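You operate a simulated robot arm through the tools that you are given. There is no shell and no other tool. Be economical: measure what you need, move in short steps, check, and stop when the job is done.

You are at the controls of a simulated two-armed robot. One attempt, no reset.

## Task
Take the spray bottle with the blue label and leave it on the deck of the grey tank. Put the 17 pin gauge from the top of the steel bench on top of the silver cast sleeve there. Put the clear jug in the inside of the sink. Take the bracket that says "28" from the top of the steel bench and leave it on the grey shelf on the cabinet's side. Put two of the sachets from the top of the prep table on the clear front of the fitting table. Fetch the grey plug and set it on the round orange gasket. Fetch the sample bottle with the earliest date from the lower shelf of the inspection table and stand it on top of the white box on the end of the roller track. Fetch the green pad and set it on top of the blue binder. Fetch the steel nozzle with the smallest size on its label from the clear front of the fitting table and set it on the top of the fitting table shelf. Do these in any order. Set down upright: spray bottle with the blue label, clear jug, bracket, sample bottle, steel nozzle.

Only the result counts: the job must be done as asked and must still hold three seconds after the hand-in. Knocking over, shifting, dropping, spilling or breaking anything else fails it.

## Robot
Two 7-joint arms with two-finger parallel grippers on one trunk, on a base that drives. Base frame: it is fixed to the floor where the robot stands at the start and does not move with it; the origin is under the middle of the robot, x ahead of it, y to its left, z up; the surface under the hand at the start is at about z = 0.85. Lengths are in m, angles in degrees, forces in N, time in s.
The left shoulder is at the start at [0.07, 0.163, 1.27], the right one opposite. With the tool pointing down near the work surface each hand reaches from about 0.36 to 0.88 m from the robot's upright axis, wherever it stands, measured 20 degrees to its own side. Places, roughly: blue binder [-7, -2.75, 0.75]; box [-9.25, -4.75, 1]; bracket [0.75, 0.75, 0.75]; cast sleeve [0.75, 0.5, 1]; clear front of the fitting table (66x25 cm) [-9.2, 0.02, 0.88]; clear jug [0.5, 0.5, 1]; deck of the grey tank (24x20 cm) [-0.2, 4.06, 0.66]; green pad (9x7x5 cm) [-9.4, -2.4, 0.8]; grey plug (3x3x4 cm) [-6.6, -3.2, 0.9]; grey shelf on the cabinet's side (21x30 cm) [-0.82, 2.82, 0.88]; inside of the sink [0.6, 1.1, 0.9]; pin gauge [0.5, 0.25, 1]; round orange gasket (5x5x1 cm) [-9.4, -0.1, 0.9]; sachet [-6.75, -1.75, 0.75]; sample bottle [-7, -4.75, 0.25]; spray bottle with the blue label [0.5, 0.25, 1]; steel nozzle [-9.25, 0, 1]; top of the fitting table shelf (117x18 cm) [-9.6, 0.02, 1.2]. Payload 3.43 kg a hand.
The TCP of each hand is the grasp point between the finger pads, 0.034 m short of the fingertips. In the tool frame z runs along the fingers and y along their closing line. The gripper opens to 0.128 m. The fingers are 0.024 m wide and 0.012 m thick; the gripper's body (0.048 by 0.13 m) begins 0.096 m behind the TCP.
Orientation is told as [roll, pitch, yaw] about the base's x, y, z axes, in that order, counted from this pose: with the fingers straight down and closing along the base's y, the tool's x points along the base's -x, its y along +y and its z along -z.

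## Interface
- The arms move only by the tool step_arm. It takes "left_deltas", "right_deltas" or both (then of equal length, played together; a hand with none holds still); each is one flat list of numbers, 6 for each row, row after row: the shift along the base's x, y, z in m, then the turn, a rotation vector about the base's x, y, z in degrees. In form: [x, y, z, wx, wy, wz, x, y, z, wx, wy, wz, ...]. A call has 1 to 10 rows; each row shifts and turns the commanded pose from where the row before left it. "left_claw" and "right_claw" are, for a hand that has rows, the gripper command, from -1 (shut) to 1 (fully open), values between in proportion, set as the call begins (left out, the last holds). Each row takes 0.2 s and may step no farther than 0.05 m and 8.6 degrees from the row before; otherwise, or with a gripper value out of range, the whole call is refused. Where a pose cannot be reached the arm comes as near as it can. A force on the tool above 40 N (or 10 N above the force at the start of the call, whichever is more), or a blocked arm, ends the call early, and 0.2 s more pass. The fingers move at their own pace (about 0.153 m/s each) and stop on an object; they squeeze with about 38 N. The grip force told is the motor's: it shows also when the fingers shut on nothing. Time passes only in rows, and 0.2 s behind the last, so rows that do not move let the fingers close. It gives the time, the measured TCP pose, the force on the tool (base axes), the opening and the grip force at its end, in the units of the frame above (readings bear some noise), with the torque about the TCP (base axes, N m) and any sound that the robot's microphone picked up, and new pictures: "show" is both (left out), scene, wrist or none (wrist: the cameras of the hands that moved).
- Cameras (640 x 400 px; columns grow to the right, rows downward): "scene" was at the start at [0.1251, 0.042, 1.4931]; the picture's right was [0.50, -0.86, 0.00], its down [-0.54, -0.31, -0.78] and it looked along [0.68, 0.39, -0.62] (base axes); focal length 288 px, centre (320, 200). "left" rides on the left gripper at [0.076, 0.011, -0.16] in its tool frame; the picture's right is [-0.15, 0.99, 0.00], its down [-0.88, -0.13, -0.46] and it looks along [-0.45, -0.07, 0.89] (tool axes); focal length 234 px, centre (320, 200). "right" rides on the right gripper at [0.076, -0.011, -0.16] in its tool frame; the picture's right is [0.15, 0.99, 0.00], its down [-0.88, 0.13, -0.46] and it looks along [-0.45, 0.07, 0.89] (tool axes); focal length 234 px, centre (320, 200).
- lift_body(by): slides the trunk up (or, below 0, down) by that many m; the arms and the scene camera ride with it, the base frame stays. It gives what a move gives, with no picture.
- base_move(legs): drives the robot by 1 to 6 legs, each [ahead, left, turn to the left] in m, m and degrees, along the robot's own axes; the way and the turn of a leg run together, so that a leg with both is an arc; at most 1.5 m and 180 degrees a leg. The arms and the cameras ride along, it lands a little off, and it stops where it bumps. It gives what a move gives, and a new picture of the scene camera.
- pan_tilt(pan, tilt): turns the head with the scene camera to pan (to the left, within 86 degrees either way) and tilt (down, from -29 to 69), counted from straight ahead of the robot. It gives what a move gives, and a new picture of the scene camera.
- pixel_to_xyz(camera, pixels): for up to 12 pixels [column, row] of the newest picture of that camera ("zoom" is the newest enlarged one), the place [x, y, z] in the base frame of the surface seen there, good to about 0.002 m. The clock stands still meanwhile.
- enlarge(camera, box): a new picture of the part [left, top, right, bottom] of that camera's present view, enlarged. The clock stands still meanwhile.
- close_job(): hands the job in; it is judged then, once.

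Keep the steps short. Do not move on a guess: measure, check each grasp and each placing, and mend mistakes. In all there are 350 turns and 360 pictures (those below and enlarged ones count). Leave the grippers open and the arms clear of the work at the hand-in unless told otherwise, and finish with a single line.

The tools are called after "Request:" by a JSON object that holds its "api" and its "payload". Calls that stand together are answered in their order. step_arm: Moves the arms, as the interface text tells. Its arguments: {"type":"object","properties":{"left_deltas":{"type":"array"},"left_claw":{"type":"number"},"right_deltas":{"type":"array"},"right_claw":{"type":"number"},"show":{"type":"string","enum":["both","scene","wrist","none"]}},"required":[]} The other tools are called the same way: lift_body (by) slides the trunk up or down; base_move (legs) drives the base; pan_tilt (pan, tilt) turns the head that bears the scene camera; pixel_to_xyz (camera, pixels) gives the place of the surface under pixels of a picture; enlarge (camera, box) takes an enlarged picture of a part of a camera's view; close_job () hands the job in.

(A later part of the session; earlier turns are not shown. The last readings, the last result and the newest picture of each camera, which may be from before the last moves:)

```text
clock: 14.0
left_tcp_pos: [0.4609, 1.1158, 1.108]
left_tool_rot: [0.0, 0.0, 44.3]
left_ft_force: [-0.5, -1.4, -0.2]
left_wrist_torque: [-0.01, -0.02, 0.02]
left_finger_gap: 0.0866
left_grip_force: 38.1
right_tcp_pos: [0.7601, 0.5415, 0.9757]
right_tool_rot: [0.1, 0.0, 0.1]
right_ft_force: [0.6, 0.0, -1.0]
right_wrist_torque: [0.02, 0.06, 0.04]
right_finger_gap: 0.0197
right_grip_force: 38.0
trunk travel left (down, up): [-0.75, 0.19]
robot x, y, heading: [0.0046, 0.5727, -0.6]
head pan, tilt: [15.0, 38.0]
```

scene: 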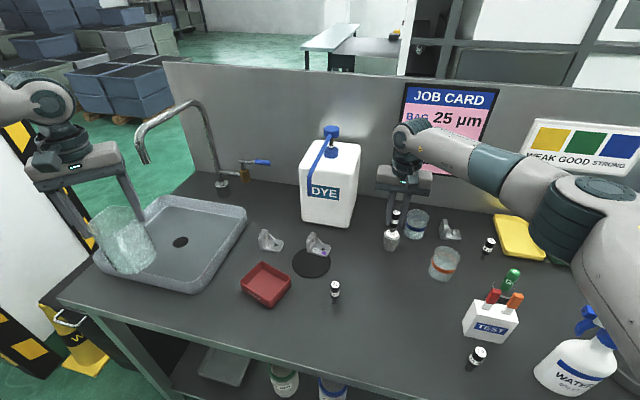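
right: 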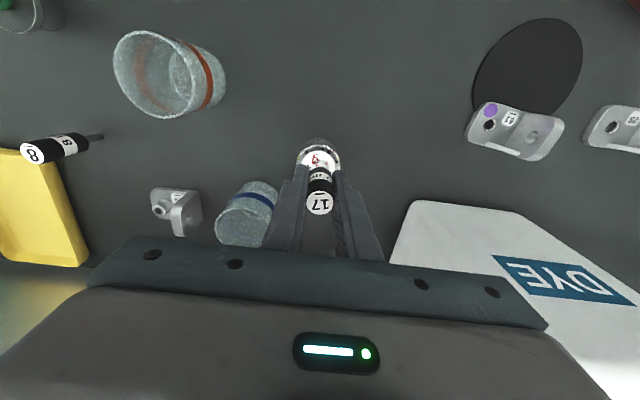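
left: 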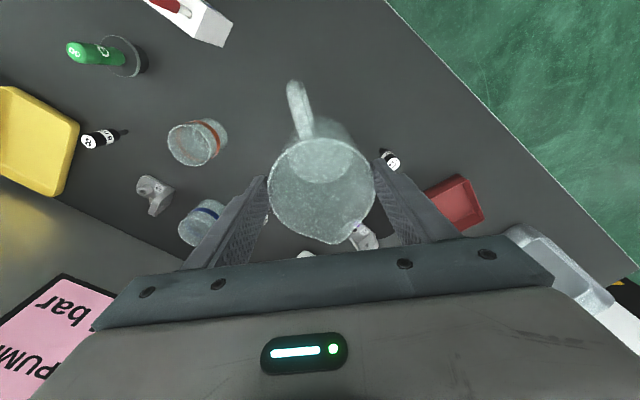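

About 1 cm left; I lower slowly and watch the force.

Request:
{"api": "step_arm", "payload": {"right_deltas": [-0.0005, -0.001, -0.005, 0, 0, 0, 0, 0, -0.003, 0, 0, 0, 0, 0, -0.0015, 0, 0, 0], "show": "none"}}

Request:
{"api": "enlarge", "payload": {"camera": "scene", "box": [360, 190, 424, 260]}}

```text
clock: 14.8
left_tcp_pos: [0.457, 1.1161, 1.1098]
left_tool_rot: [0.0, -0.2, 44.3]
left_ft_force: [0.8, 0.3, -0.5]
left_wrist_torque: [-0.01, -0.02, 0.01]
left_finger_gap: 0.0867
left_grip_force: 37.9
right_tcp_pos: [0.7571, 0.5397, 0.9721]
right_tool_rot: [0.2, -0.4, 0.0]
right_ft_force: [1.8, 0.2, 26.3]
right_wrist_torque: [-0.03, -0.13, -0.07]
right_finger_gap: 0.0197
right_grip_force: 38.2
trunk travel left (down, up): [-0.75, 0.19]
robot x, y, heading: [0.0051, 0.5757, -0.6]
head pan, tilt: [15.0, 38.0]
```

```text
5.71 times, centred on (392, 225) of scene
```

zoom: 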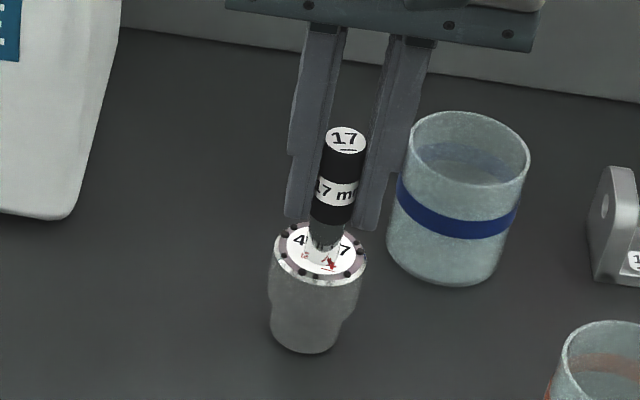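

It rests on the sleeve top (26 N). I ease up slightly, then open the fingers partway.

Request:
{"api": "step_arm", "payload": {"right_deltas": [0, 0, 0.003, 0, 0.3, 0], "show": "none"}}

Request:
{"api": "step_arm", "payload": {"right_deltas": [0, 0, 0, 0, 0, 0, 0, 0, 0, 0, 0, 0], "right_claw": -0.3, "show": "wrist"}}

Request:
{"api": "enlarge", "payload": {"camera": "scene", "box": [360, 190, 424, 260]}}

```text
clock: 15.2
left_tcp_pos: [0.4577, 1.1151, 1.1081]
left_tool_rot: [-0.1, -0.1, 44.3]
left_ft_force: [0.1, -0.1, -1.1]
left_wrist_torque: [0.01, 0.03, 0.01]
left_finger_gap: 0.0863
left_grip_force: 38.1
right_tcp_pos: [0.7573, 0.5402, 0.9704]
right_tool_rot: [0.0, 0.2, 0.0]
right_ft_force: [4.0, 1.3, 24.3]
right_wrist_torque: [0.09, -0.32, -0.02]
right_finger_gap: 0.0196
right_grip_force: 38.2
trunk travel left (down, up): [-0.75, 0.19]
robot x, y, heading: [0.0022, 0.5738, -0.9]
head pan, tilt: [15.0, 38.0]
```

```text
clock: 15.8
left_tcp_pos: [0.4576, 1.1156, 1.1078]
left_tool_rot: [0.0, -0.1, 44.3]
left_ft_force: [0.3, 0.1, -1.2]
left_wrist_torque: [-0.01, 0.01, -0.02]
left_finger_gap: 0.0865
left_grip_force: 38.2
right_tcp_pos: [0.7565, 0.539, 0.9686]
right_tool_rot: [0.0, 0.4, 0.1]
right_ft_force: [-0.3, 0.3, 0.2]
right_wrist_torque: [0.01, -0.01, 0.02]
right_finger_gap: 0.045
right_grip_force: 0.0
trunk travel left (down, up): [-0.75, 0.19]
robot x, y, heading: [0.0031, 0.5774, -0.5]
head pan, tilt: [15.0, 38.0]
```

right: 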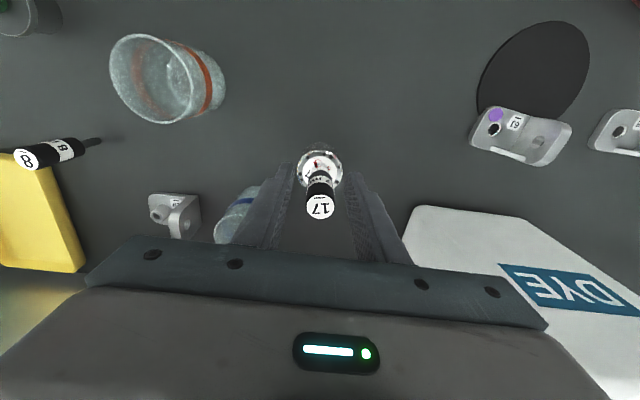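

```text
5.71 times, centred on (392, 225) of scene
```

zoom: 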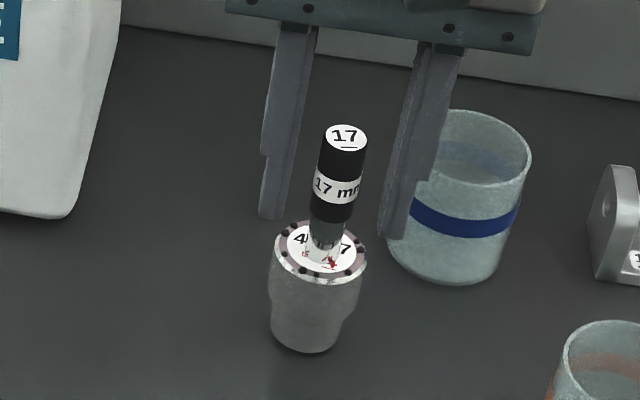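

The gauge stands on the sleeve. I raise the right hand straight up, then back toward −x for clearance.

Request:
{"api": "step_arm", "payload": {"right_deltas": [0, 0, 0.02, 0, 0, 0, 0, 0, 0.04, 0, 0, 0, 0, 0, 0.04, 0, 0, 0, 0, 0, 0.04, 0, 0, 0, 0, 0, 0.04, 0, 0, 0, -0.03, -0.03, 0, 0, 0, 0, -0.03, -0.03, 0, 0, 0, 0], "show": "scene"}}

Request:
{"api": "enlarge", "payload": {"camera": "scene", "box": [340, 190, 440, 260]}}

```text
clock: 17.4
left_tcp_pos: [0.4586, 1.1143, 1.1096]
left_tool_rot: [0.1, -0.3, 44.3]
left_ft_force: [0.0, 0.4, -1.0]
left_wrist_torque: [0.03, -0.01, -0.02]
left_finger_gap: 0.0866
left_grip_force: 38.4
right_tcp_pos: [0.6967, 0.4778, 1.1484]
right_tool_rot: [0.1, 0.3, 0.1]
right_ft_force: [-0.3, -0.5, -0.6]
right_wrist_torque: [0.03, 0.01, -0.02]
right_finger_gap: 0.0449
right_grip_force: 0.1
trunk travel left (down, up): [-0.75, 0.19]
robot x, y, heading: [0.0062, 0.5721, -0.7]
head pan, tilt: [15.0, 38.0]
```

scene: 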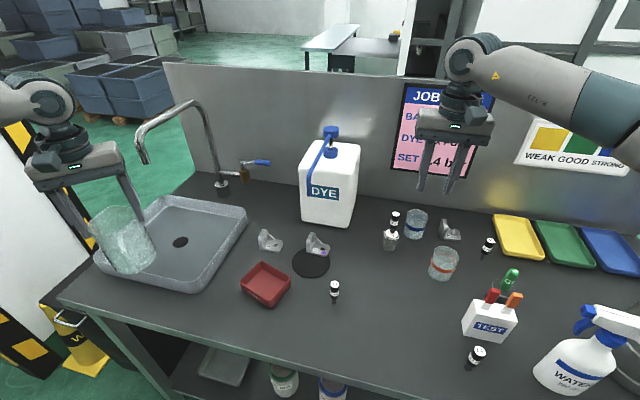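

```text
5.71 times, centred on (390, 225) of scene
```

zoom: 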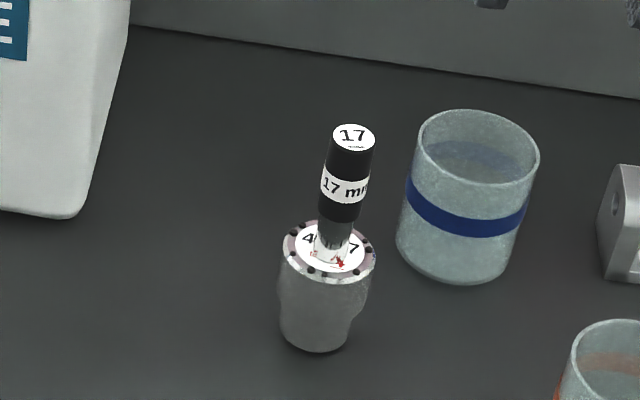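

Gauge done. I shift the right hand −y for safety, then drive 0.12 left so the jug clears past the faucet.

Request:
{"api": "step_arm", "payload": {"right_deltas": [-0.02, -0.05, 0, 0, 0, 0, -0.02, -0.05, 0, 0, 0, 0], "show": "none"}}

Request:
{"api": "base_move", "payload": {"legs": [[0, 0.12, 0]]}}

```text
refused: row 1 steps farther than a row can; nothing moved
```

```text
clock: 18.6
left_tcp_pos: [0.4606, 1.2335, 1.1099]
left_tool_rot: [0.0, -0.1, 44.2]
left_ft_force: [-0.2, 0.6, -0.7]
left_wrist_torque: [-0.01, -0.01, 0.0]
left_finger_gap: 0.0868
left_grip_force: 37.8
right_tcp_pos: [0.6986, 0.5976, 1.1477]
right_tool_rot: [0.2, 0.3, 0.1]
right_ft_force: [-0.3, 0.0, -0.7]
right_wrist_torque: [0.02, 0.01, -0.04]
right_finger_gap: 0.0447
right_grip_force: 0.0
trunk travel left (down, up): [-0.75, 0.19]
robot x, y, heading: [0.0076, 0.691, -0.7]
head pan, tilt: [15.0, 38.0]
```

scene: 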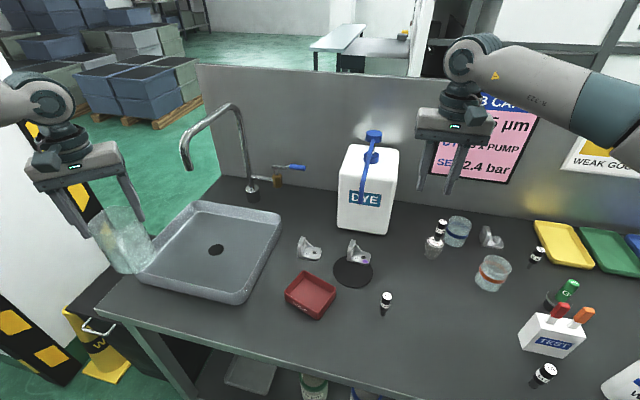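

The left hand is at (0.461,1.234). I move ahead to x=0.565 over the sink and look.

Request:
{"api": "step_arm", "payload": {"left_deltas": [0.035, -0.003, 0, 0, 0, 0, 0.035, -0.003, 0, 0, 0, 0, 0.035, -0.003, 0, 0, 0, 0, 0, 0, -0.04, 0, 0, 0], "show": "both"}}

```text
clock: 19.6
left_tcp_pos: [0.566, 1.2261, 1.0671]
left_tool_rot: [0.0, 0.0, 44.3]
left_ft_force: [-0.3, 0.0, -0.6]
left_wrist_torque: [-0.01, 0.0, -0.03]
left_finger_gap: 0.0865
left_grip_force: 38.0
right_tcp_pos: [0.6993, 0.6004, 1.1468]
right_tool_rot: [0.0, 0.4, 0.1]
right_ft_force: [0.6, -0.1, -0.9]
right_wrist_torque: [-0.03, -0.01, -0.03]
right_finger_gap: 0.0447
right_grip_force: 0.0
trunk travel left (down, up): [-0.75, 0.19]
robot x, y, heading: [0.0052, 0.6912, -0.8]
head pan, tilt: [15.0, 38.0]
```

scene: 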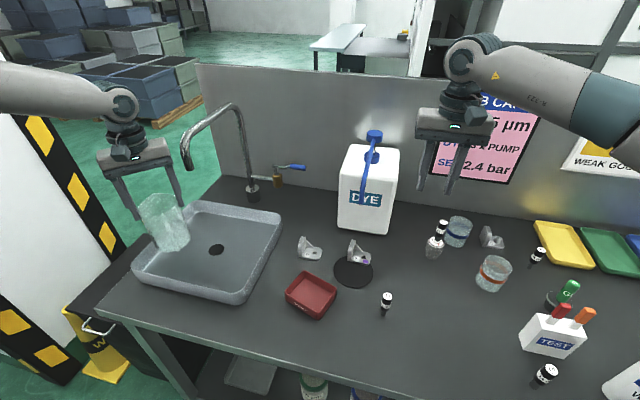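
left: 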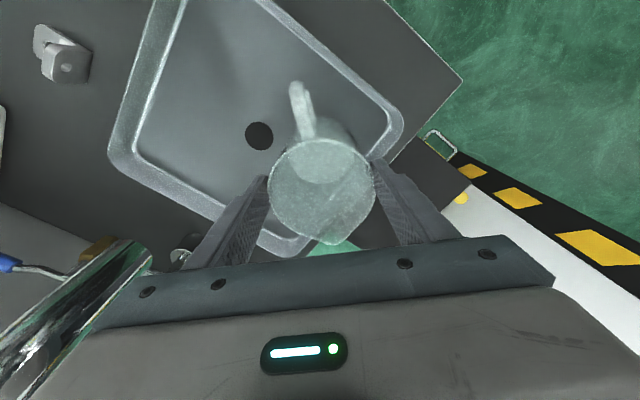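

I measure the sink's left wall in the left view to be sure the jug comes down inside.

Request:
{"api": "pixel_to_xyz", "payload": {"camera": "left", "pixels": [[395, 125], [383, 127], [370, 135], [375, 148], [290, 240], [270, 225], [330, 60], [345, 75], [258, 135], [260, 175]]}}

```text
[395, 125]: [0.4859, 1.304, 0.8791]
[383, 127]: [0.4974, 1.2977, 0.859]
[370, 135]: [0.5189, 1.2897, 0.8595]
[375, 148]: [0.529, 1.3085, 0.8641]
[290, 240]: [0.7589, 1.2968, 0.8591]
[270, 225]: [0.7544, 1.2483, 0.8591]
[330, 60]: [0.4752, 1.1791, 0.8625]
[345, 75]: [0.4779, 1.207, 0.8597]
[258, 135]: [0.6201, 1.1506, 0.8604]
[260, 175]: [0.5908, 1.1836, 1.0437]
```

Floor is at 0.86 out to y≈1.30, x≈0.48. I lower the jug to just above the floor.

Request:
{"api": "step_arm", "payload": {"left_deltas": [0, 0, -0.04, 0, 0, 0, 0, 0, -0.04, 0, 0, 0, 0, 0, -0.035, 0, 0, 0, 0, 0, -0.009, 0, 0, 0], "show": "both"}}

```text
clock: 20.6
left_tcp_pos: [0.5638, 1.2229, 0.9472]
left_tool_rot: [0.0, -0.2, 44.3]
left_ft_force: [0.1, -3.2, 29.8]
left_wrist_torque: [0.15, 0.02, -0.09]
left_finger_gap: 0.0855
left_grip_force: 37.5
right_tcp_pos: [0.6961, 0.5963, 1.1493]
right_tool_rot: [0.2, 0.2, 0.1]
right_ft_force: [-0.6, -0.6, 0.6]
right_wrist_torque: [-0.03, -0.01, -0.03]
right_finger_gap: 0.0451
right_grip_force: 0.1
trunk travel left (down, up): [-0.75, 0.19]
robot x, y, heading: [0.0052, 0.6924, -0.7]
head pan, tilt: [15.0, 38.0]
```

scene: 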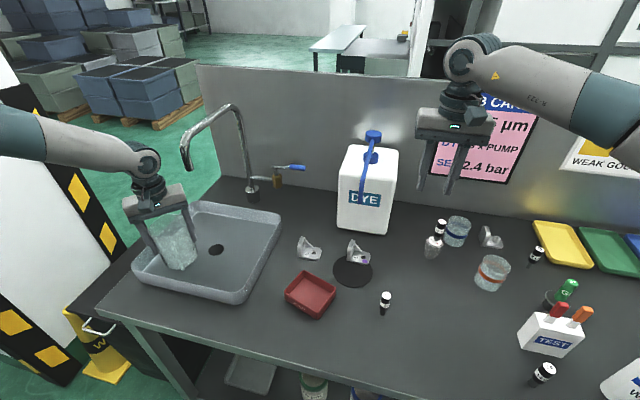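
left: 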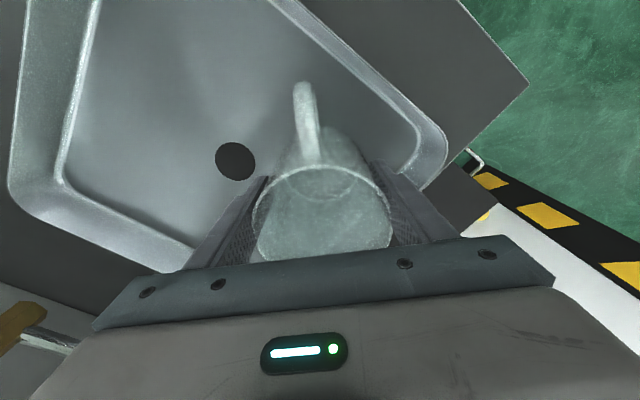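

It touches the floor (30 N). I ease up a little and open.

Request:
{"api": "step_arm", "payload": {"left_deltas": [0, 0.001, 0.004, 0, 0, 0, 0, 0, 0, 0, 0, 0], "show": "none"}}

Request:
{"api": "step_arm", "payload": {"left_deltas": [0, 0, 0, 0, 0, 0, 0, 0, 0, 0, 0, 0], "left_claw": 0.7, "show": "both"}}

```text
clock: 21.2
left_tcp_pos: [0.5635, 1.2271, 0.9477]
left_tool_rot: [0.1, 0.0, 44.4]
left_ft_force: [0.2, -1.5, 4.5]
left_wrist_torque: [-0.09, -0.24, -0.09]
left_finger_gap: 0.0853
left_grip_force: 38.6
right_tcp_pos: [0.6974, 0.5983, 1.1482]
right_tool_rot: [0.1, 0.3, 0.1]
right_ft_force: [0.4, 0.3, 0.1]
right_wrist_torque: [-0.03, 0.01, -0.03]
right_finger_gap: 0.0448
right_grip_force: 0.2
trunk travel left (down, up): [-0.75, 0.19]
robot x, y, heading: [0.0042, 0.6933, -0.7]
head pan, tilt: [15.0, 38.0]
```

```text
clock: 21.8
left_tcp_pos: [0.564, 1.2265, 0.9471]
left_tool_rot: [0.1, 0.0, 44.4]
left_ft_force: [0.6, -0.3, -0.1]
left_wrist_torque: [0.01, 0.02, 0.01]
left_finger_gap: 0.1089
left_grip_force: 0.0
right_tcp_pos: [0.6979, 0.5994, 1.1488]
right_tool_rot: [-0.1, 0.4, 0.1]
right_ft_force: [0.4, 0.5, 1.3]
right_wrist_torque: [0.01, -0.01, -0.03]
right_finger_gap: 0.0451
right_grip_force: 0.0
trunk travel left (down, up): [-0.75, 0.19]
robot x, y, heading: [0.0048, 0.6913, -0.4]
head pan, tilt: [15.0, 38.0]
```

scene: 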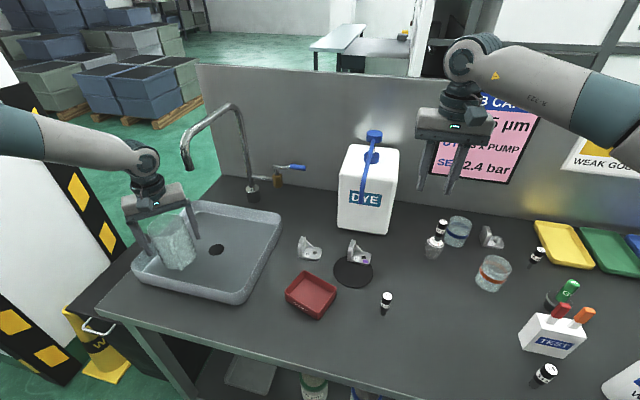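
left: 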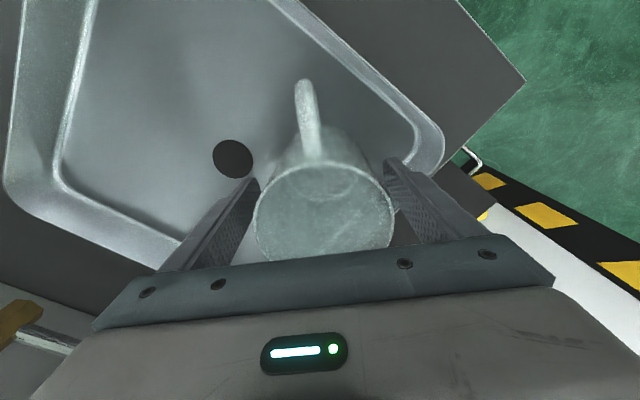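

Jug stands upright in the sink. I raise the hand, pull back in x, then swing −y (in front of the faucet) toward the bracket, unwinding the yaw.

Request:
{"api": "step_arm", "payload": {"left_deltas": [0, 0, 0.03, 0, 0, 0, 0, 0, 0.045, 0, 0, 0, 0, 0, 0.045, 0, 0, 0, 0, 0, 0.045, 0, 0, 0, -0.04, 0, 0, 0, 0, 0, -0.045, 0, 0, 0, 0, 0, -0.045, 0, 0, 0, 0, 0], "show": "none"}}

Request:
{"api": "step_arm", "payload": {"left_deltas": [0, -0.048, 0, 0, 0, -7.4, 0, -0.048, 0, 0, 0, -7.4, 0, -0.048, 0, 0, 0, -7.4, 0, -0.048, 0, 0, 0, -7.4, 0, -0.048, 0, 0, 0, -7.4, 0, -0.048, 0, 0, 0, -7.4, 0.03, -0.03, 0, 0, 0, 0, 0.045, 0, 0, 0, 0, 0, 0.045, 0, 0, 0, 0, 0], "left_claw": 0, "show": "both"}}

```text
clock: 23.4
left_tcp_pos: [0.4355, 1.2264, 1.1138]
left_tool_rot: [-0.1, -0.1, 44.2]
left_ft_force: [-0.5, 0.1, 0.1]
left_wrist_torque: [0.01, -0.03, 0.0]
left_finger_gap: 0.109
left_grip_force: 0.1
right_tcp_pos: [0.6965, 0.5989, 1.1511]
right_tool_rot: [0.0, 0.2, 0.1]
right_ft_force: [0.4, 0.2, 0.2]
right_wrist_torque: [0.01, -0.07, -0.01]
right_finger_gap: 0.0449
right_grip_force: 0.0
trunk travel left (down, up): [-0.75, 0.19]
robot x, y, heading: [0.0074, 0.6898, -0.7]
head pan, tilt: [15.0, 38.0]
```

```text
clock: 25.4
left_tcp_pos: [0.5571, 0.9074, 1.1142]
left_tool_rot: [0.0, 0.1, -0.1]
left_ft_force: [0.5, 0.1, 0.7]
left_wrist_torque: [0.02, 0.02, -0.03]
left_finger_gap: 0.0638
left_grip_force: 0.0
right_tcp_pos: [0.7005, 0.5978, 1.1469]
right_tool_rot: [0.1, 0.3, 0.1]
right_ft_force: [0.2, -0.6, -0.6]
right_wrist_torque: [0.04, 0.06, 0.02]
right_finger_gap: 0.0447
right_grip_force: 0.0
trunk travel left (down, up): [-0.75, 0.19]
robot x, y, heading: [0.0071, 0.6902, -0.8]
head pan, tilt: [15.0, 38.0]
```

scene: 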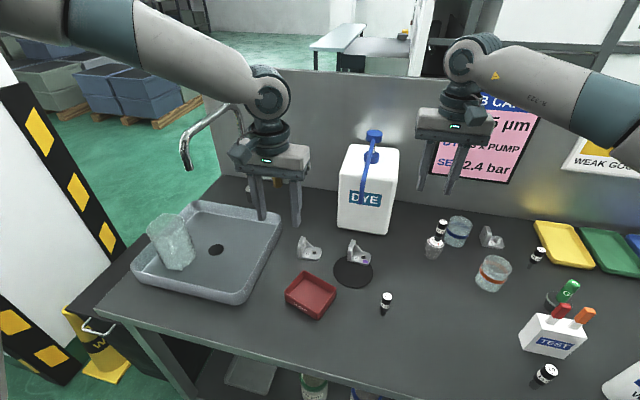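
left: 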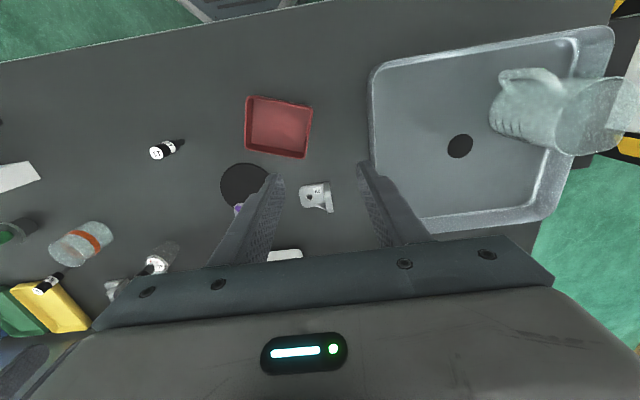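

Now I zoom on bracket 28 at (316,195) in the left view and measure its parts.

Request:
{"api": "enlarge", "payload": {"camera": "left", "box": [288, 172, 352, 220]}}

Request:
{"api": "pixel_to_xyz", "payload": {"camera": "left", "pixels": [[300, 185], [300, 207], [315, 195], [328, 196], [331, 212], [329, 184], [322, 208], [308, 197]]}}

Request:
{"api": "enlarge", "payload": {"camera": "scene", "box": [285, 225, 385, 295]}}

```text
8.33 times, centred on (320, 196) of left
```

zoom: 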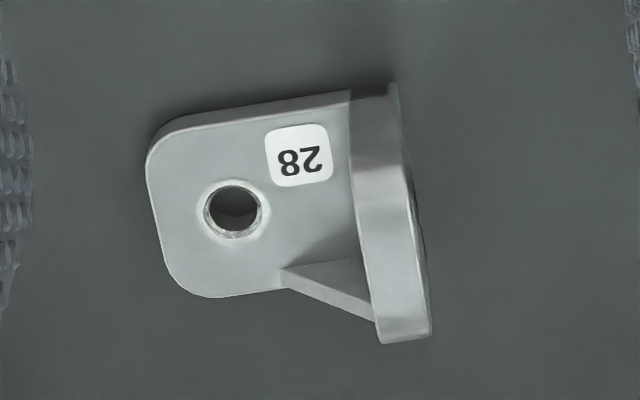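

```text
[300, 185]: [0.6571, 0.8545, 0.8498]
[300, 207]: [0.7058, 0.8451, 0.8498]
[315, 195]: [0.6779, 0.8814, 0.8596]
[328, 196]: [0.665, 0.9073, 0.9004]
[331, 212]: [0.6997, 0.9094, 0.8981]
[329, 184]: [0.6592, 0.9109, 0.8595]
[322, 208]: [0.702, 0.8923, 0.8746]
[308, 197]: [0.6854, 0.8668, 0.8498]
```

```text
5.71 times, centred on (335, 260) of scene
```

zoom: 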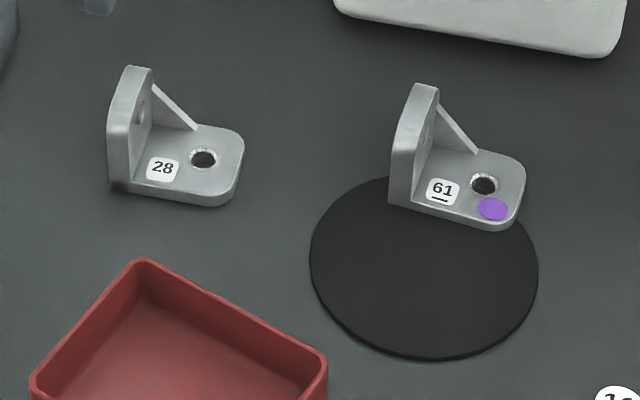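

Bracket 28: upright plate at x 0.66–0.705, y≈0.908, top z 0.90. I go above it (0.678,0.908) and descend partway to check.

Request:
{"api": "step_arm", "payload": {"left_deltas": [0.04, 0, 0, 0, 0, 0, 0.04, 0, 0, 0, 0, 0, 0.04, 0, 0, 0, 0, 0, 0, 0, -0.05, 0, 0, 0, 0, 0, -0.05, 0, 0, 0, 0, 0, -0.05, 0, 0, 0], "left_claw": -0.2, "show": "wrist"}}

```text
clock: 26.8
left_tcp_pos: [0.6404, 0.9423, 0.9873]
left_tool_rot: [-0.1, 0.0, -0.2]
left_ft_force: [0.0, -0.3, 0.0]
left_wrist_torque: [-0.01, -0.02, -0.02]
left_finger_gap: 0.0514
left_grip_force: 0.1
left hand out of reach, approached as far as the arm can: row 4, 5, 6
right_tcp_pos: [0.6998, 0.5993, 1.1482]
right_tool_rot: [0.0, 0.4, 0.1]
right_ft_force: [0.5, 1.3, 0.7]
right_wrist_torque: [0.02, 0.02, 0.04]
right_finger_gap: 0.0449
right_grip_force: 0.2
trunk travel left (down, up): [-0.75, 0.19]
robot x, y, heading: [0.0021, 0.6916, -0.8]
head pan, tilt: [15.0, 38.0]
```

left: 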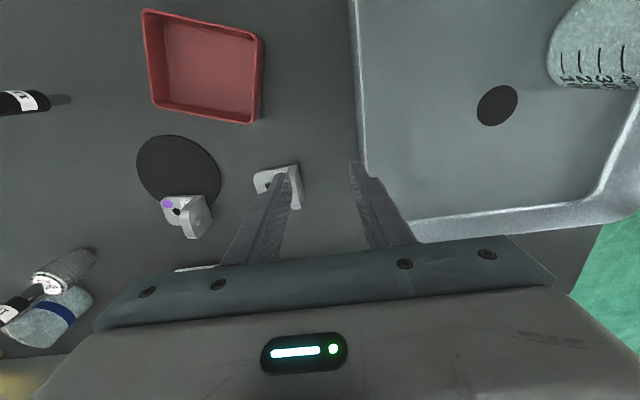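

The left arm stalls at a joint limit. I raise and draw it back toward the body to unwind, then try again.

Request:
{"api": "step_arm", "payload": {"left_deltas": [0, 0, 0.045, 0, 0, 0, 0, 0, 0.045, 0, 0, 0, 0, 0, 0.045, 0, 0, 0, -0.045, 0, 0, 0, 0, 0, -0.045, 0, 0, 0, 0, 0, -0.045, 0, 0, 0, 0, 0, -0.045, 0, 0, 0, 0, 0], "show": "scene"}}

```text
clock: 28.4
left_tcp_pos: [0.4591, 0.9435, 1.1226]
left_tool_rot: [-0.1, -0.2, -0.1]
left_ft_force: [-0.6, 0.2, 0.1]
left_wrist_torque: [0.0, -0.03, 0.02]
left_finger_gap: 0.0511
left_grip_force: 0.1
right_tcp_pos: [0.6965, 0.6001, 1.1492]
right_tool_rot: [-0.1, 0.2, 0.1]
right_ft_force: [-1.0, -0.5, -0.7]
right_wrist_torque: [-0.01, -0.02, 0.0]
right_finger_gap: 0.045
right_grip_force: 0.2
trunk travel left (down, up): [-0.75, 0.19]
robot x, y, heading: [0.0041, 0.6908, -0.5]
head pan, tilt: [15.0, 38.0]
```

scene: 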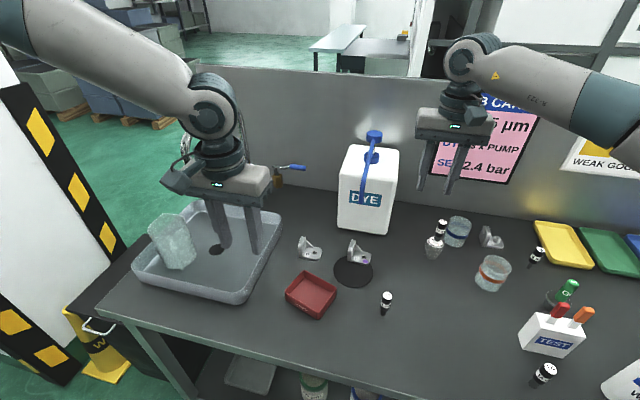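

I raise the right hand and put the left over the bracket at z 1.12; then the trunk will do the lowering.

Request:
{"api": "step_arm", "payload": {"left_deltas": [0.045, -0.009, 0, 0, 0, 0, 0.045, -0.009, 0, 0, 0, 0, 0.045, -0.009, 0, 0, 0, 0, 0.045, -0.009, 0, 0, 0, 0, 0.039, 0, 0, 0, 0, 0], "right_deltas": [-0.01, 0, 0.04, 0, 0, 0, -0.02, 0, 0.04, 0, 0, 0, -0.02, 0, 0.04, 0, 0, 0, -0.02, 0, 0.04, 0, 0, 0, -0.02, 0, 0.04, 0, 0, 0], "show": "none"}}

Request:
{"api": "lift_body", "payload": {"by": -0.12}}

Request:
{"api": "step_arm", "payload": {"left_deltas": [0, 0, 0, 0, 0, 0], "show": "both"}}

```text
clock: 29.6
left_tcp_pos: [0.6753, 0.9105, 1.1249]
left_tool_rot: [-0.1, -0.2, 0.0]
left_ft_force: [0.1, -0.2, 0.1]
left_wrist_torque: [-0.04, -0.04, 0.01]
left_finger_gap: 0.051
left_grip_force: 0.2
left hand out of reach, approached as far as the arm can: row 5
right_tcp_pos: [0.6098, 0.5981, 1.3498]
right_tool_rot: [-0.1, 0.3, 0.1]
right_ft_force: [-0.3, 0.1, 0.9]
right_wrist_torque: [-0.03, 0.01, -0.02]
right_finger_gap: 0.0449
right_grip_force: 0.0
trunk travel left (down, up): [-0.75, 0.19]
robot x, y, heading: [0.004, 0.6966, -0.9]
head pan, tilt: [15.0, 38.0]
```

```text
clock: 31.1
left_tcp_pos: [0.6762, 0.9087, 1.0043]
left_tool_rot: [-0.2, -0.1, 0.0]
left_ft_force: [1.2, -1.7, -0.2]
left_wrist_torque: [0.01, 0.02, -0.02]
left_finger_gap: 0.0514
left_grip_force: 0.0
right_tcp_pos: [0.611, 0.5979, 1.2302]
right_tool_rot: [0.0, 0.4, 0.1]
right_ft_force: [0.4, -0.4, -1.1]
right_wrist_torque: [0.01, 0.03, -0.01]
right_finger_gap: 0.0448
right_grip_force: 0.2
trunk travel left (down, up): [-0.63, 0.31]
robot x, y, heading: [0.0063, 0.6911, -0.5]
head pan, tilt: [15.0, 38.0]
```

```text
clock: 31.5
left_tcp_pos: [0.6767, 0.9096, 1.0037]
left_tool_rot: [-0.1, -0.1, -0.1]
left_ft_force: [0.2, -0.7, -0.5]
left_wrist_torque: [-0.01, 0.0, 0.0]
left_finger_gap: 0.0511
left_grip_force: 0.1
right_tcp_pos: [0.6108, 0.5972, 1.2293]
right_tool_rot: [0.1, 0.4, 0.1]
right_ft_force: [0.0, 0.3, -0.7]
right_wrist_torque: [0.0, 0.04, 0.03]
right_finger_gap: 0.0447
right_grip_force: 0.1
trunk travel left (down, up): [-0.63, 0.31]
robot x, y, heading: [0.0058, 0.6923, -0.8]
head pan, tilt: [15.0, 38.0]
```

scene: 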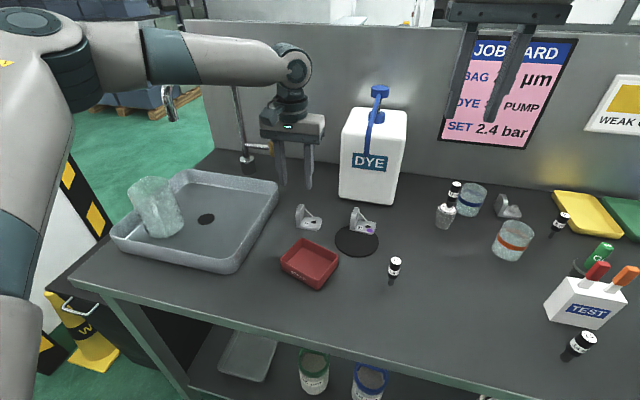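
left: 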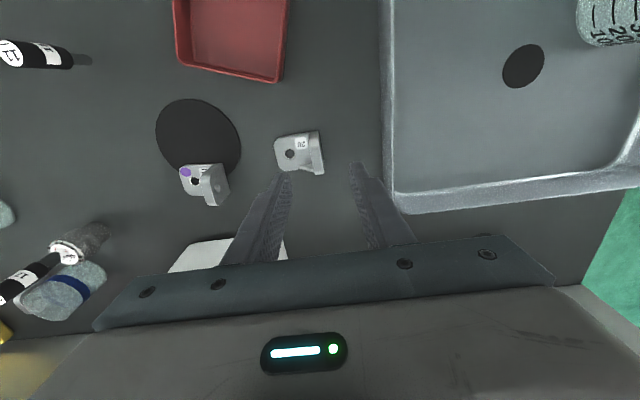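

Now the left hand is over the bracket at z 1.004. I measure the plate again in the left view.

Request:
{"api": "enlarge", "payload": {"camera": "left", "box": [264, 120, 360, 180]}}

Request:
{"api": "enlarge", "payload": {"camera": "scene", "box": [100, 150, 340, 290]}}

```text
6.67 times, centred on (312, 150) of left
```

zoom: 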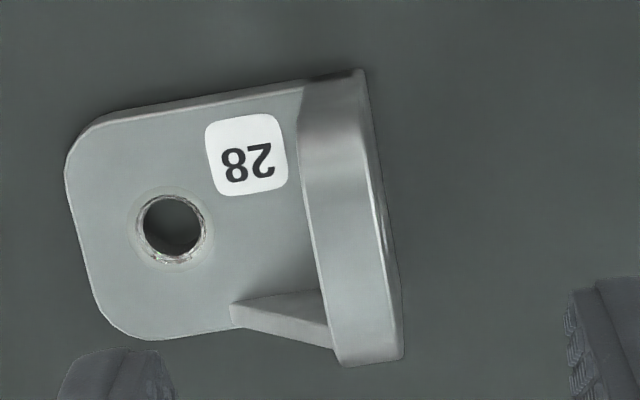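

```text
2.67 times, centred on (220, 220) of scene
```

zoom: 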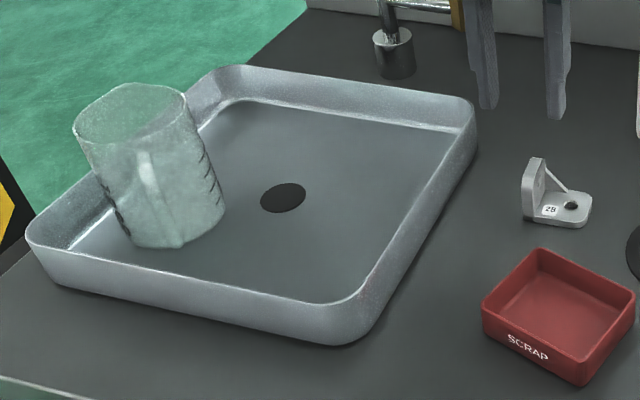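

I read the plate top's points.

Request:
{"api": "pixel_to_xyz", "payload": {"camera": "zoom", "pixels": [[160, 100], [135, 115]]}}

Request:
{"api": "pixel_to_xyz", "payload": {"camera": "left", "pixels": [[316, 154], [313, 142], [319, 168], [312, 155], [319, 154], [285, 155]]}}

```text
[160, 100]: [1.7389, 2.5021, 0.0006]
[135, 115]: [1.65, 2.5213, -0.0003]
```

```text
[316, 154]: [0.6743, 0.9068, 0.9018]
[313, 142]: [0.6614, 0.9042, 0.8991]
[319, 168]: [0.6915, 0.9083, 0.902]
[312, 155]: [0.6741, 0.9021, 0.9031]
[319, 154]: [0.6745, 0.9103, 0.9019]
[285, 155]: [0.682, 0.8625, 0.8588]
```

Plate centre y≈0.9065. I shift slightly (−0.005,−0.003) and lower to z≈0.901.

Request:
{"api": "step_arm", "payload": {"left_deltas": [-0.0025, -0.0015, -0.03, 0, 0, 0, -0.0025, -0.0015, -0.03, 0, 0, 0, 0, 0, -0.03, 0, 0, 0, 0, 0, -0.013, 0, 0, 0], "show": "wrist"}}

```text
clock: 32.5
left_tcp_pos: [0.6532, 0.9226, 0.9099]
left_tool_rot: [-0.1, -0.2, 0.0]
left_ft_force: [1.0, 0.0, 0.4]
left_wrist_torque: [0.01, 0.02, 0.0]
left_finger_gap: 0.0514
left_grip_force: 0.0
left hand out of reach, approached as far as the arm can: row 1, 2, 3, 4
right_tcp_pos: [0.6123, 0.5964, 1.2305]
right_tool_rot: [0.0, 0.4, 0.0]
right_ft_force: [0.0, -0.6, -0.2]
right_wrist_torque: [-0.01, -0.03, 0.03]
right_finger_gap: 0.0445
right_grip_force: 0.0
trunk travel left (down, up): [-0.63, 0.31]
robot x, y, heading: [0.0052, 0.6913, -0.8]
head pan, tilt: [15.0, 38.0]
```

left: 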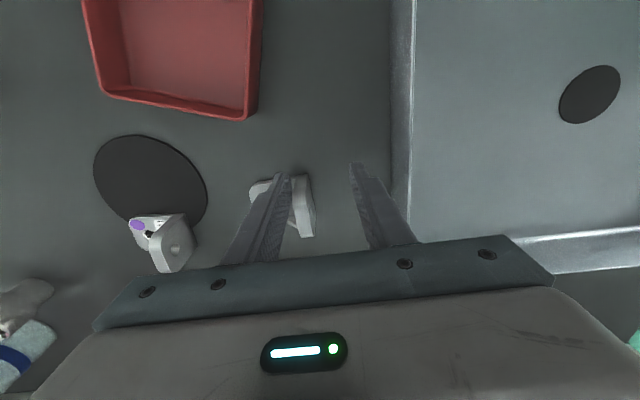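

The limit persists. I lift off and try a different approach: draw in toward the body centreline, then go straight out.

Request:
{"api": "step_arm", "payload": {"left_deltas": [0, 0, 0.045, 0, 0, 0, 0, 0, 0.045, 0, 0, 0, 0, 0, 0.045, 0, 0, 0, 0, 0, 0.045, 0, 0, 0, -0.045, 0, 0.02, 0, 0, 0, -0.045, 0, 0.02, 0, 0, 0, -0.045, 0, 0, 0, 0, 0, -0.045, 0, 0, 0, 0, 0, -0.03, -0.03, 0, 0, 0, 0, 0, -0.03, 0, 0, 0, 0], "show": "both"}}

```text
clock: 34.7
left_tcp_pos: [0.4449, 0.8641, 1.129]
left_tool_rot: [-0.1, 0.0, 0.0]
left_ft_force: [0.1, 0.5, -0.1]
left_wrist_torque: [0.03, 0.02, -0.01]
left_finger_gap: 0.0512
left_grip_force: 0.1
right_tcp_pos: [0.6126, 0.5979, 1.2284]
right_tool_rot: [-0.1, 0.4, 0.1]
right_ft_force: [0.5, 0.0, 0.3]
right_wrist_torque: [0.0, 0.01, 0.02]
right_finger_gap: 0.0448
right_grip_force: 0.1
trunk travel left (down, up): [-0.63, 0.31]
robot x, y, heading: [0.0062, 0.6887, -0.5]
head pan, tilt: [15.0, 38.0]
```

scene: 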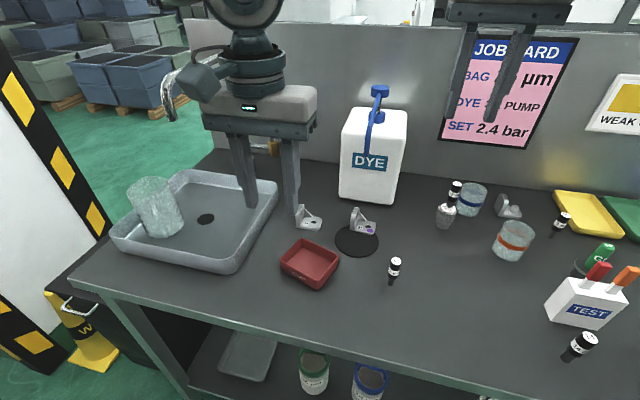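
left: 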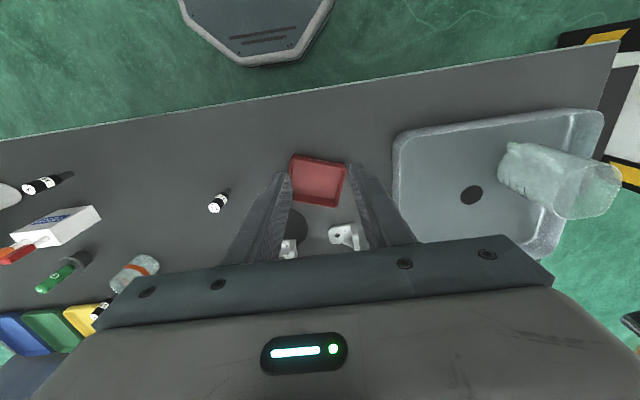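

I test whether the arm now reaches out and down from here (staying above everything).

Request:
{"api": "step_arm", "payload": {"left_deltas": [0.045, 0, 0, 0, 0, 0, 0.045, 0, 0, 0, 0, 0, 0.045, 0, 0, 0, 0, 0, 0.045, 0, 0, 0, 0, 0, 0.045, 0, 0, 0, 0, 0, 0, 0, -0.045, 0, 0, 0, 0, 0, -0.045, 0, 0, 0, 0, 0, -0.03, 0, 0, 0], "show": "none"}}

```text
clock: 36.5
left_tcp_pos: [0.6296, 0.8722, 1.0102]
left_tool_rot: [-0.1, -0.2, 0.0]
left_ft_force: [1.3, 0.1, -0.5]
left_wrist_torque: [0.02, -0.04, 0.0]
left_finger_gap: 0.0514
left_grip_force: 0.1
left hand out of reach, approached as far as the arm can: row 5
right_tcp_pos: [0.6092, 0.597, 1.2309]
right_tool_rot: [0.0, 0.3, 0.0]
right_ft_force: [-0.7, 0.0, 0.6]
right_wrist_torque: [0.01, 0.0, -0.01]
right_finger_gap: 0.0449
right_grip_force: 0.0
trunk travel left (down, up): [-0.63, 0.31]
robot x, y, heading: [0.0062, 0.6922, -0.7]
head pan, tilt: [15.0, 38.0]
```

The reach in x is limited in this arm posture. I check the room between robot base and bench to drive a little ahead.

Request:
{"api": "pixel_to_xyz", "payload": {"camera": "left", "pixels": [[250, 40], [245, 65], [280, 62], [250, 113], [210, 118], [335, 10]]}}

```text
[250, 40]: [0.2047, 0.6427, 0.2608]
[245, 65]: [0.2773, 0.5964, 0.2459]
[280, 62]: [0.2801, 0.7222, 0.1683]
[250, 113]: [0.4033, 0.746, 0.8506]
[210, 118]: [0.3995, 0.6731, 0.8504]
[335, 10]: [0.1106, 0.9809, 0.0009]
```

Base front is at x≈0.28, bench edge at 0.40. I drive 0.08 ahead.

Request:
{"api": "base_move", "payload": {"legs": [[0.08, 0, 0]]}}

Request:
{"api": "step_arm", "payload": {"left_deltas": [0, 0, 0, 0, 0, 0], "show": "wrist"}}

```text
clock: 37.6
left_tcp_pos: [0.7094, 0.8709, 1.0106]
left_tool_rot: [-0.1, -0.1, -0.1]
left_ft_force: [-0.5, 0.2, 0.8]
left_wrist_torque: [-0.01, 0.01, 0.02]
left_finger_gap: 0.0513
left_grip_force: 0.1
right_tcp_pos: [0.6911, 0.5973, 1.2294]
right_tool_rot: [0.0, 0.3, 0.1]
right_ft_force: [-0.5, 0.2, -1.1]
right_wrist_torque: [-0.04, -0.01, 0.0]
right_finger_gap: 0.0446
right_grip_force: 0.1
trunk travel left (down, up): [-0.63, 0.31]
robot x, y, heading: [0.0842, 0.69, -0.7]
head pan, tilt: [15.0, 38.0]
```

scene: 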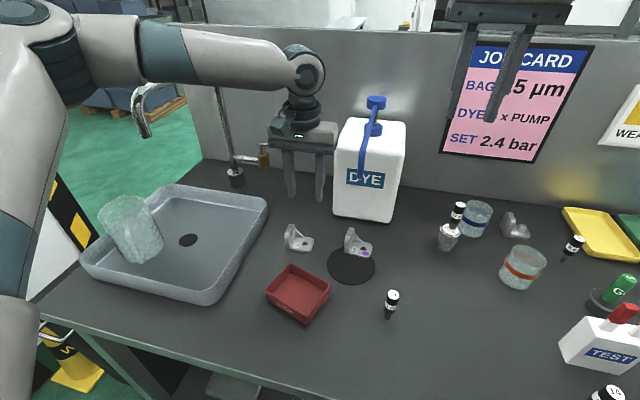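

```text
clock: 38.0
left_tcp_pos: [0.7084, 0.8714, 1.0117]
left_tool_rot: [-0.1, -0.3, -0.1]
left_ft_force: [0.5, 0.2, 0.3]
left_wrist_torque: [-0.01, -0.03, 0.0]
left_finger_gap: 0.0514
left_grip_force: 0.1
right_tcp_pos: [0.6874, 0.5959, 1.2312]
right_tool_rot: [0.0, 0.2, 0.2]
right_ft_force: [-0.5, -0.6, 1.0]
right_wrist_torque: [0.02, 0.0, -0.03]
right_finger_gap: 0.0448
right_grip_force: 0.0
trunk travel left (down, up): [-0.63, 0.31]
robot x, y, heading: [0.0839, 0.6915, -0.6]
head pan, tilt: [15.0, 38.0]
```

left: 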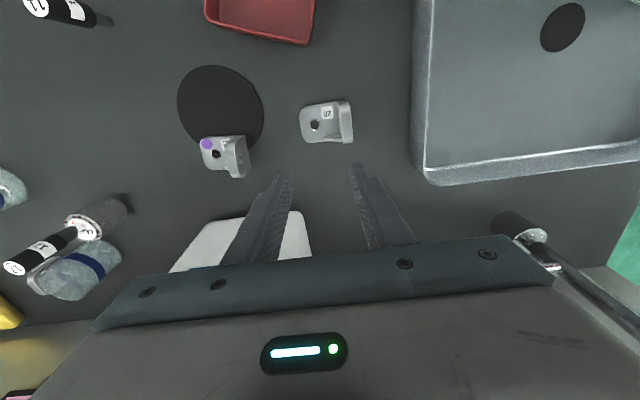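

I re-measure the plate at (345,122).

Request:
{"api": "pixel_to_xyz", "payload": {"camera": "left", "pixels": [[346, 120], [344, 106], [350, 137], [342, 121], [350, 121], [315, 125]]}}

```text
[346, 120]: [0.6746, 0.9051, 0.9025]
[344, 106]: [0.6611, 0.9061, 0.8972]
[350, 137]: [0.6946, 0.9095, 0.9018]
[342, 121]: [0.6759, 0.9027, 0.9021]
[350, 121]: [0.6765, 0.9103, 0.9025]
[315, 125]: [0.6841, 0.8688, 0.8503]
```

Plate unchanged. I move to (0.673,0.9065) and descend.

Request:
{"api": "step_arm", "payload": {"left_deltas": [-0.018, 0.0177, 0, 0, 0, 0, -0.018, 0.0177, 0, 0, 0, 0, 0, 0, -0.04, 0, 0, 0, 0, 0, -0.04, 0, 0, 0, 0, 0, -0.02, 0, 0, 0, 0, 0, -0.01, 0, 0, 0], "show": "wrist"}}

```text
clock: 39.4
left_tcp_pos: [0.6726, 0.9062, 0.8996]
left_tool_rot: [0.0, -0.1, -0.1]
left_ft_force: [0.5, 0.4, 0.0]
left_wrist_torque: [-0.01, 0.03, 0.01]
left_finger_gap: 0.0511
left_grip_force: 0.1
right_tcp_pos: [0.6903, 0.5962, 1.2293]
right_tool_rot: [0.0, 0.4, 0.1]
right_ft_force: [-1.2, -0.2, -0.3]
right_wrist_torque: [-0.01, 0.01, -0.02]
right_finger_gap: 0.0449
right_grip_force: 0.1
trunk travel left (down, up): [-0.63, 0.31]
robot x, y, heading: [0.0894, 0.6896, -0.7]
head pan, tilt: [15.0, 38.0]
```

left: 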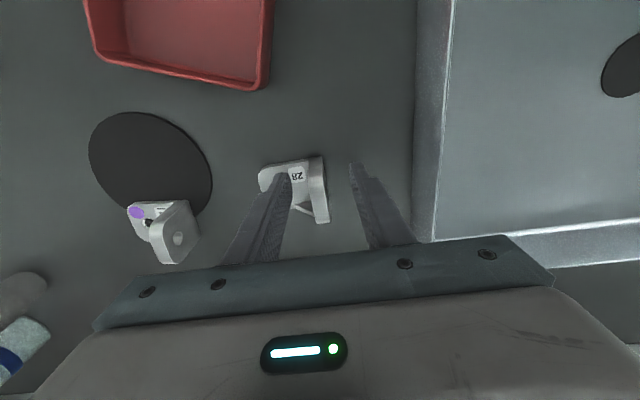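

The plate sits between the fingers. I close, then lift 3 cm and check.

Request:
{"api": "step_arm", "payload": {"left_deltas": [0, 0, 0, 0, 0, 0, 0, 0, 0, 0, 0, 0, 0, 0, 0, 0, 0, 0, 0, 0, 0.015, 0, 0, 0, 0, 0, 0.02, 0, 0, 0], "left_claw": -1, "show": "both"}}

```text
clock: 40.6
left_tcp_pos: [0.6716, 0.9052, 0.9347]
left_tool_rot: [-0.1, -0.2, -0.1]
left_ft_force: [-0.8, -0.5, -0.2]
left_wrist_torque: [0.0, 0.01, 0.02]
left_finger_gap: 0.011
left_grip_force: 37.7
right_tcp_pos: [0.6903, 0.5953, 1.2313]
right_tool_rot: [-0.1, 0.3, 0.1]
right_ft_force: [-0.3, 0.4, -0.9]
right_wrist_torque: [0.0, 0.0, 0.01]
right_finger_gap: 0.0445
right_grip_force: 0.0
trunk travel left (down, up): [-0.63, 0.31]
robot x, y, heading: [0.0826, 0.6874, -0.8]
head pan, tilt: [15.0, 38.0]
```

scene: 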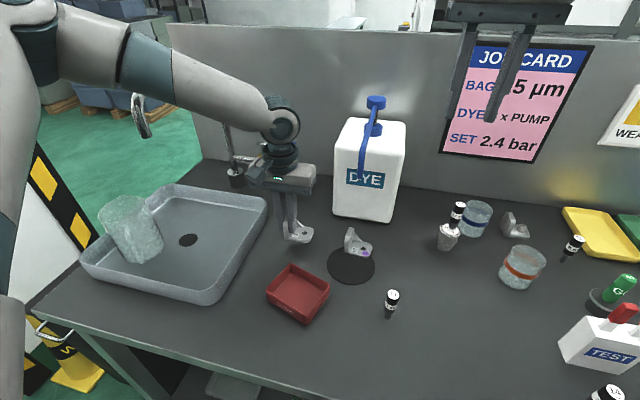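
left: 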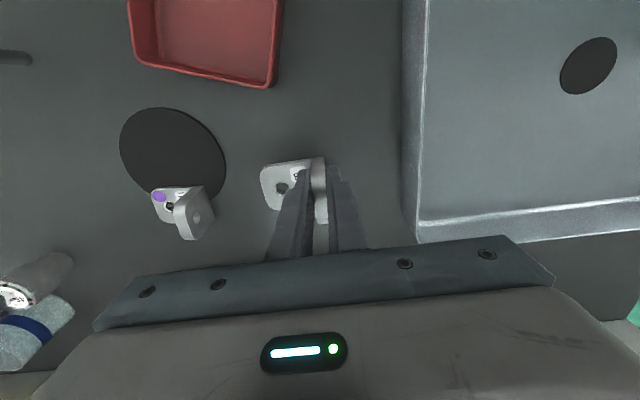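

Bracket held (gap 0.011). I raise it and draw it back to x≈0.46, then raise the trunk back by 0.12.

Request:
{"api": "step_arm", "payload": {"left_deltas": [0, 0, 0.045, 0, 0, 0, 0, 0, 0.045, 0, 0, 0, 0, 0, 0.045, 0, 0, 0, -0.045, 0, 0, 0, 0, 0, -0.045, 0, 0, 0, 0, 0, -0.045, 0, 0, 0, 0, 0, -0.045, 0, 0, 0, 0, 0, -0.03, 0, 0, 0, 0, 0], "show": "none"}}

Request:
{"api": "lift_body", "payload": {"by": 0.12}}

Request:
{"api": "base_move", "payload": {"legs": [[-0.1, 0, 0], [0, -0.34, 0]]}}

```text
clock: 42.4
left_tcp_pos: [0.4626, 0.9042, 1.0702]
left_tool_rot: [-0.1, -0.2, 0.0]
left_ft_force: [0.4, -0.4, -1.1]
left_wrist_torque: [0.03, -0.03, -0.03]
left_finger_gap: 0.011
left_grip_force: 37.7
right_tcp_pos: [0.6895, 0.596, 1.2299]
right_tool_rot: [0.0, 0.3, 0.2]
right_ft_force: [0.0, -0.4, -0.8]
right_wrist_torque: [0.0, -0.03, -0.01]
right_finger_gap: 0.0446
right_grip_force: 0.0
trunk travel left (down, up): [-0.63, 0.31]
robot x, y, heading: [0.0828, 0.6897, -0.9]
head pan, tilt: [15.0, 38.0]
```

```text
clock: 43.9
left_tcp_pos: [0.4637, 0.9054, 1.1892]
left_tool_rot: [-0.1, 0.0, -0.1]
left_ft_force: [0.2, -0.4, -1.8]
left_wrist_torque: [0.02, 0.05, -0.01]
left_finger_gap: 0.0112
left_grip_force: 38.1
right_tcp_pos: [0.69, 0.5965, 1.3497]
right_tool_rot: [0.0, 0.4, 0.1]
right_ft_force: [-0.2, 0.7, 0.2]
right_wrist_torque: [-0.05, 0.02, -0.02]
right_finger_gap: 0.0446
right_grip_force: 0.1
trunk travel left (down, up): [-0.75, 0.19]
robot x, y, heading: [0.084, 0.6925, -0.5]
head pan, tilt: [15.0, 38.0]
```

```text
clock: 46.9
left_tcp_pos: [0.3573, 0.5641, 1.19]
left_tool_rot: [-0.2, -0.1, -0.4]
left_ft_force: [-0.6, 0.1, -0.6]
left_wrist_torque: [-0.01, 0.02, 0.05]
left_finger_gap: 0.0112
left_grip_force: 37.8
right_tcp_pos: [0.5828, 0.2539, 1.3497]
right_tool_rot: [0.1, 0.2, -0.4]
right_ft_force: [0.1, 0.9, -0.3]
right_wrist_torque: [-0.02, 0.0, 0.02]
right_finger_gap: 0.0446
right_grip_force: 0.1
trunk travel left (down, up): [-0.75, 0.19]
robot x, y, heading: [-0.0205, 0.347, -1.1]
head pan, tilt: [15.0, 38.0]
```

scene: 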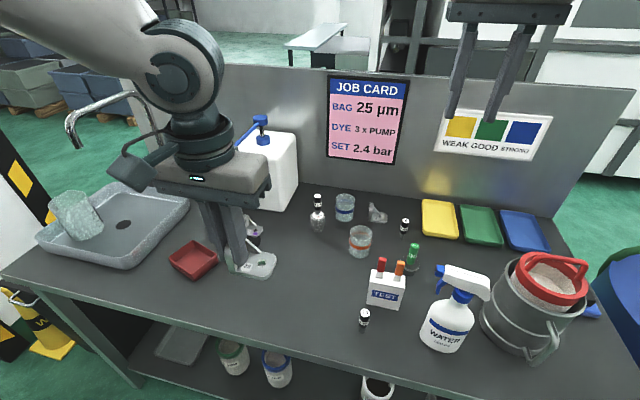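

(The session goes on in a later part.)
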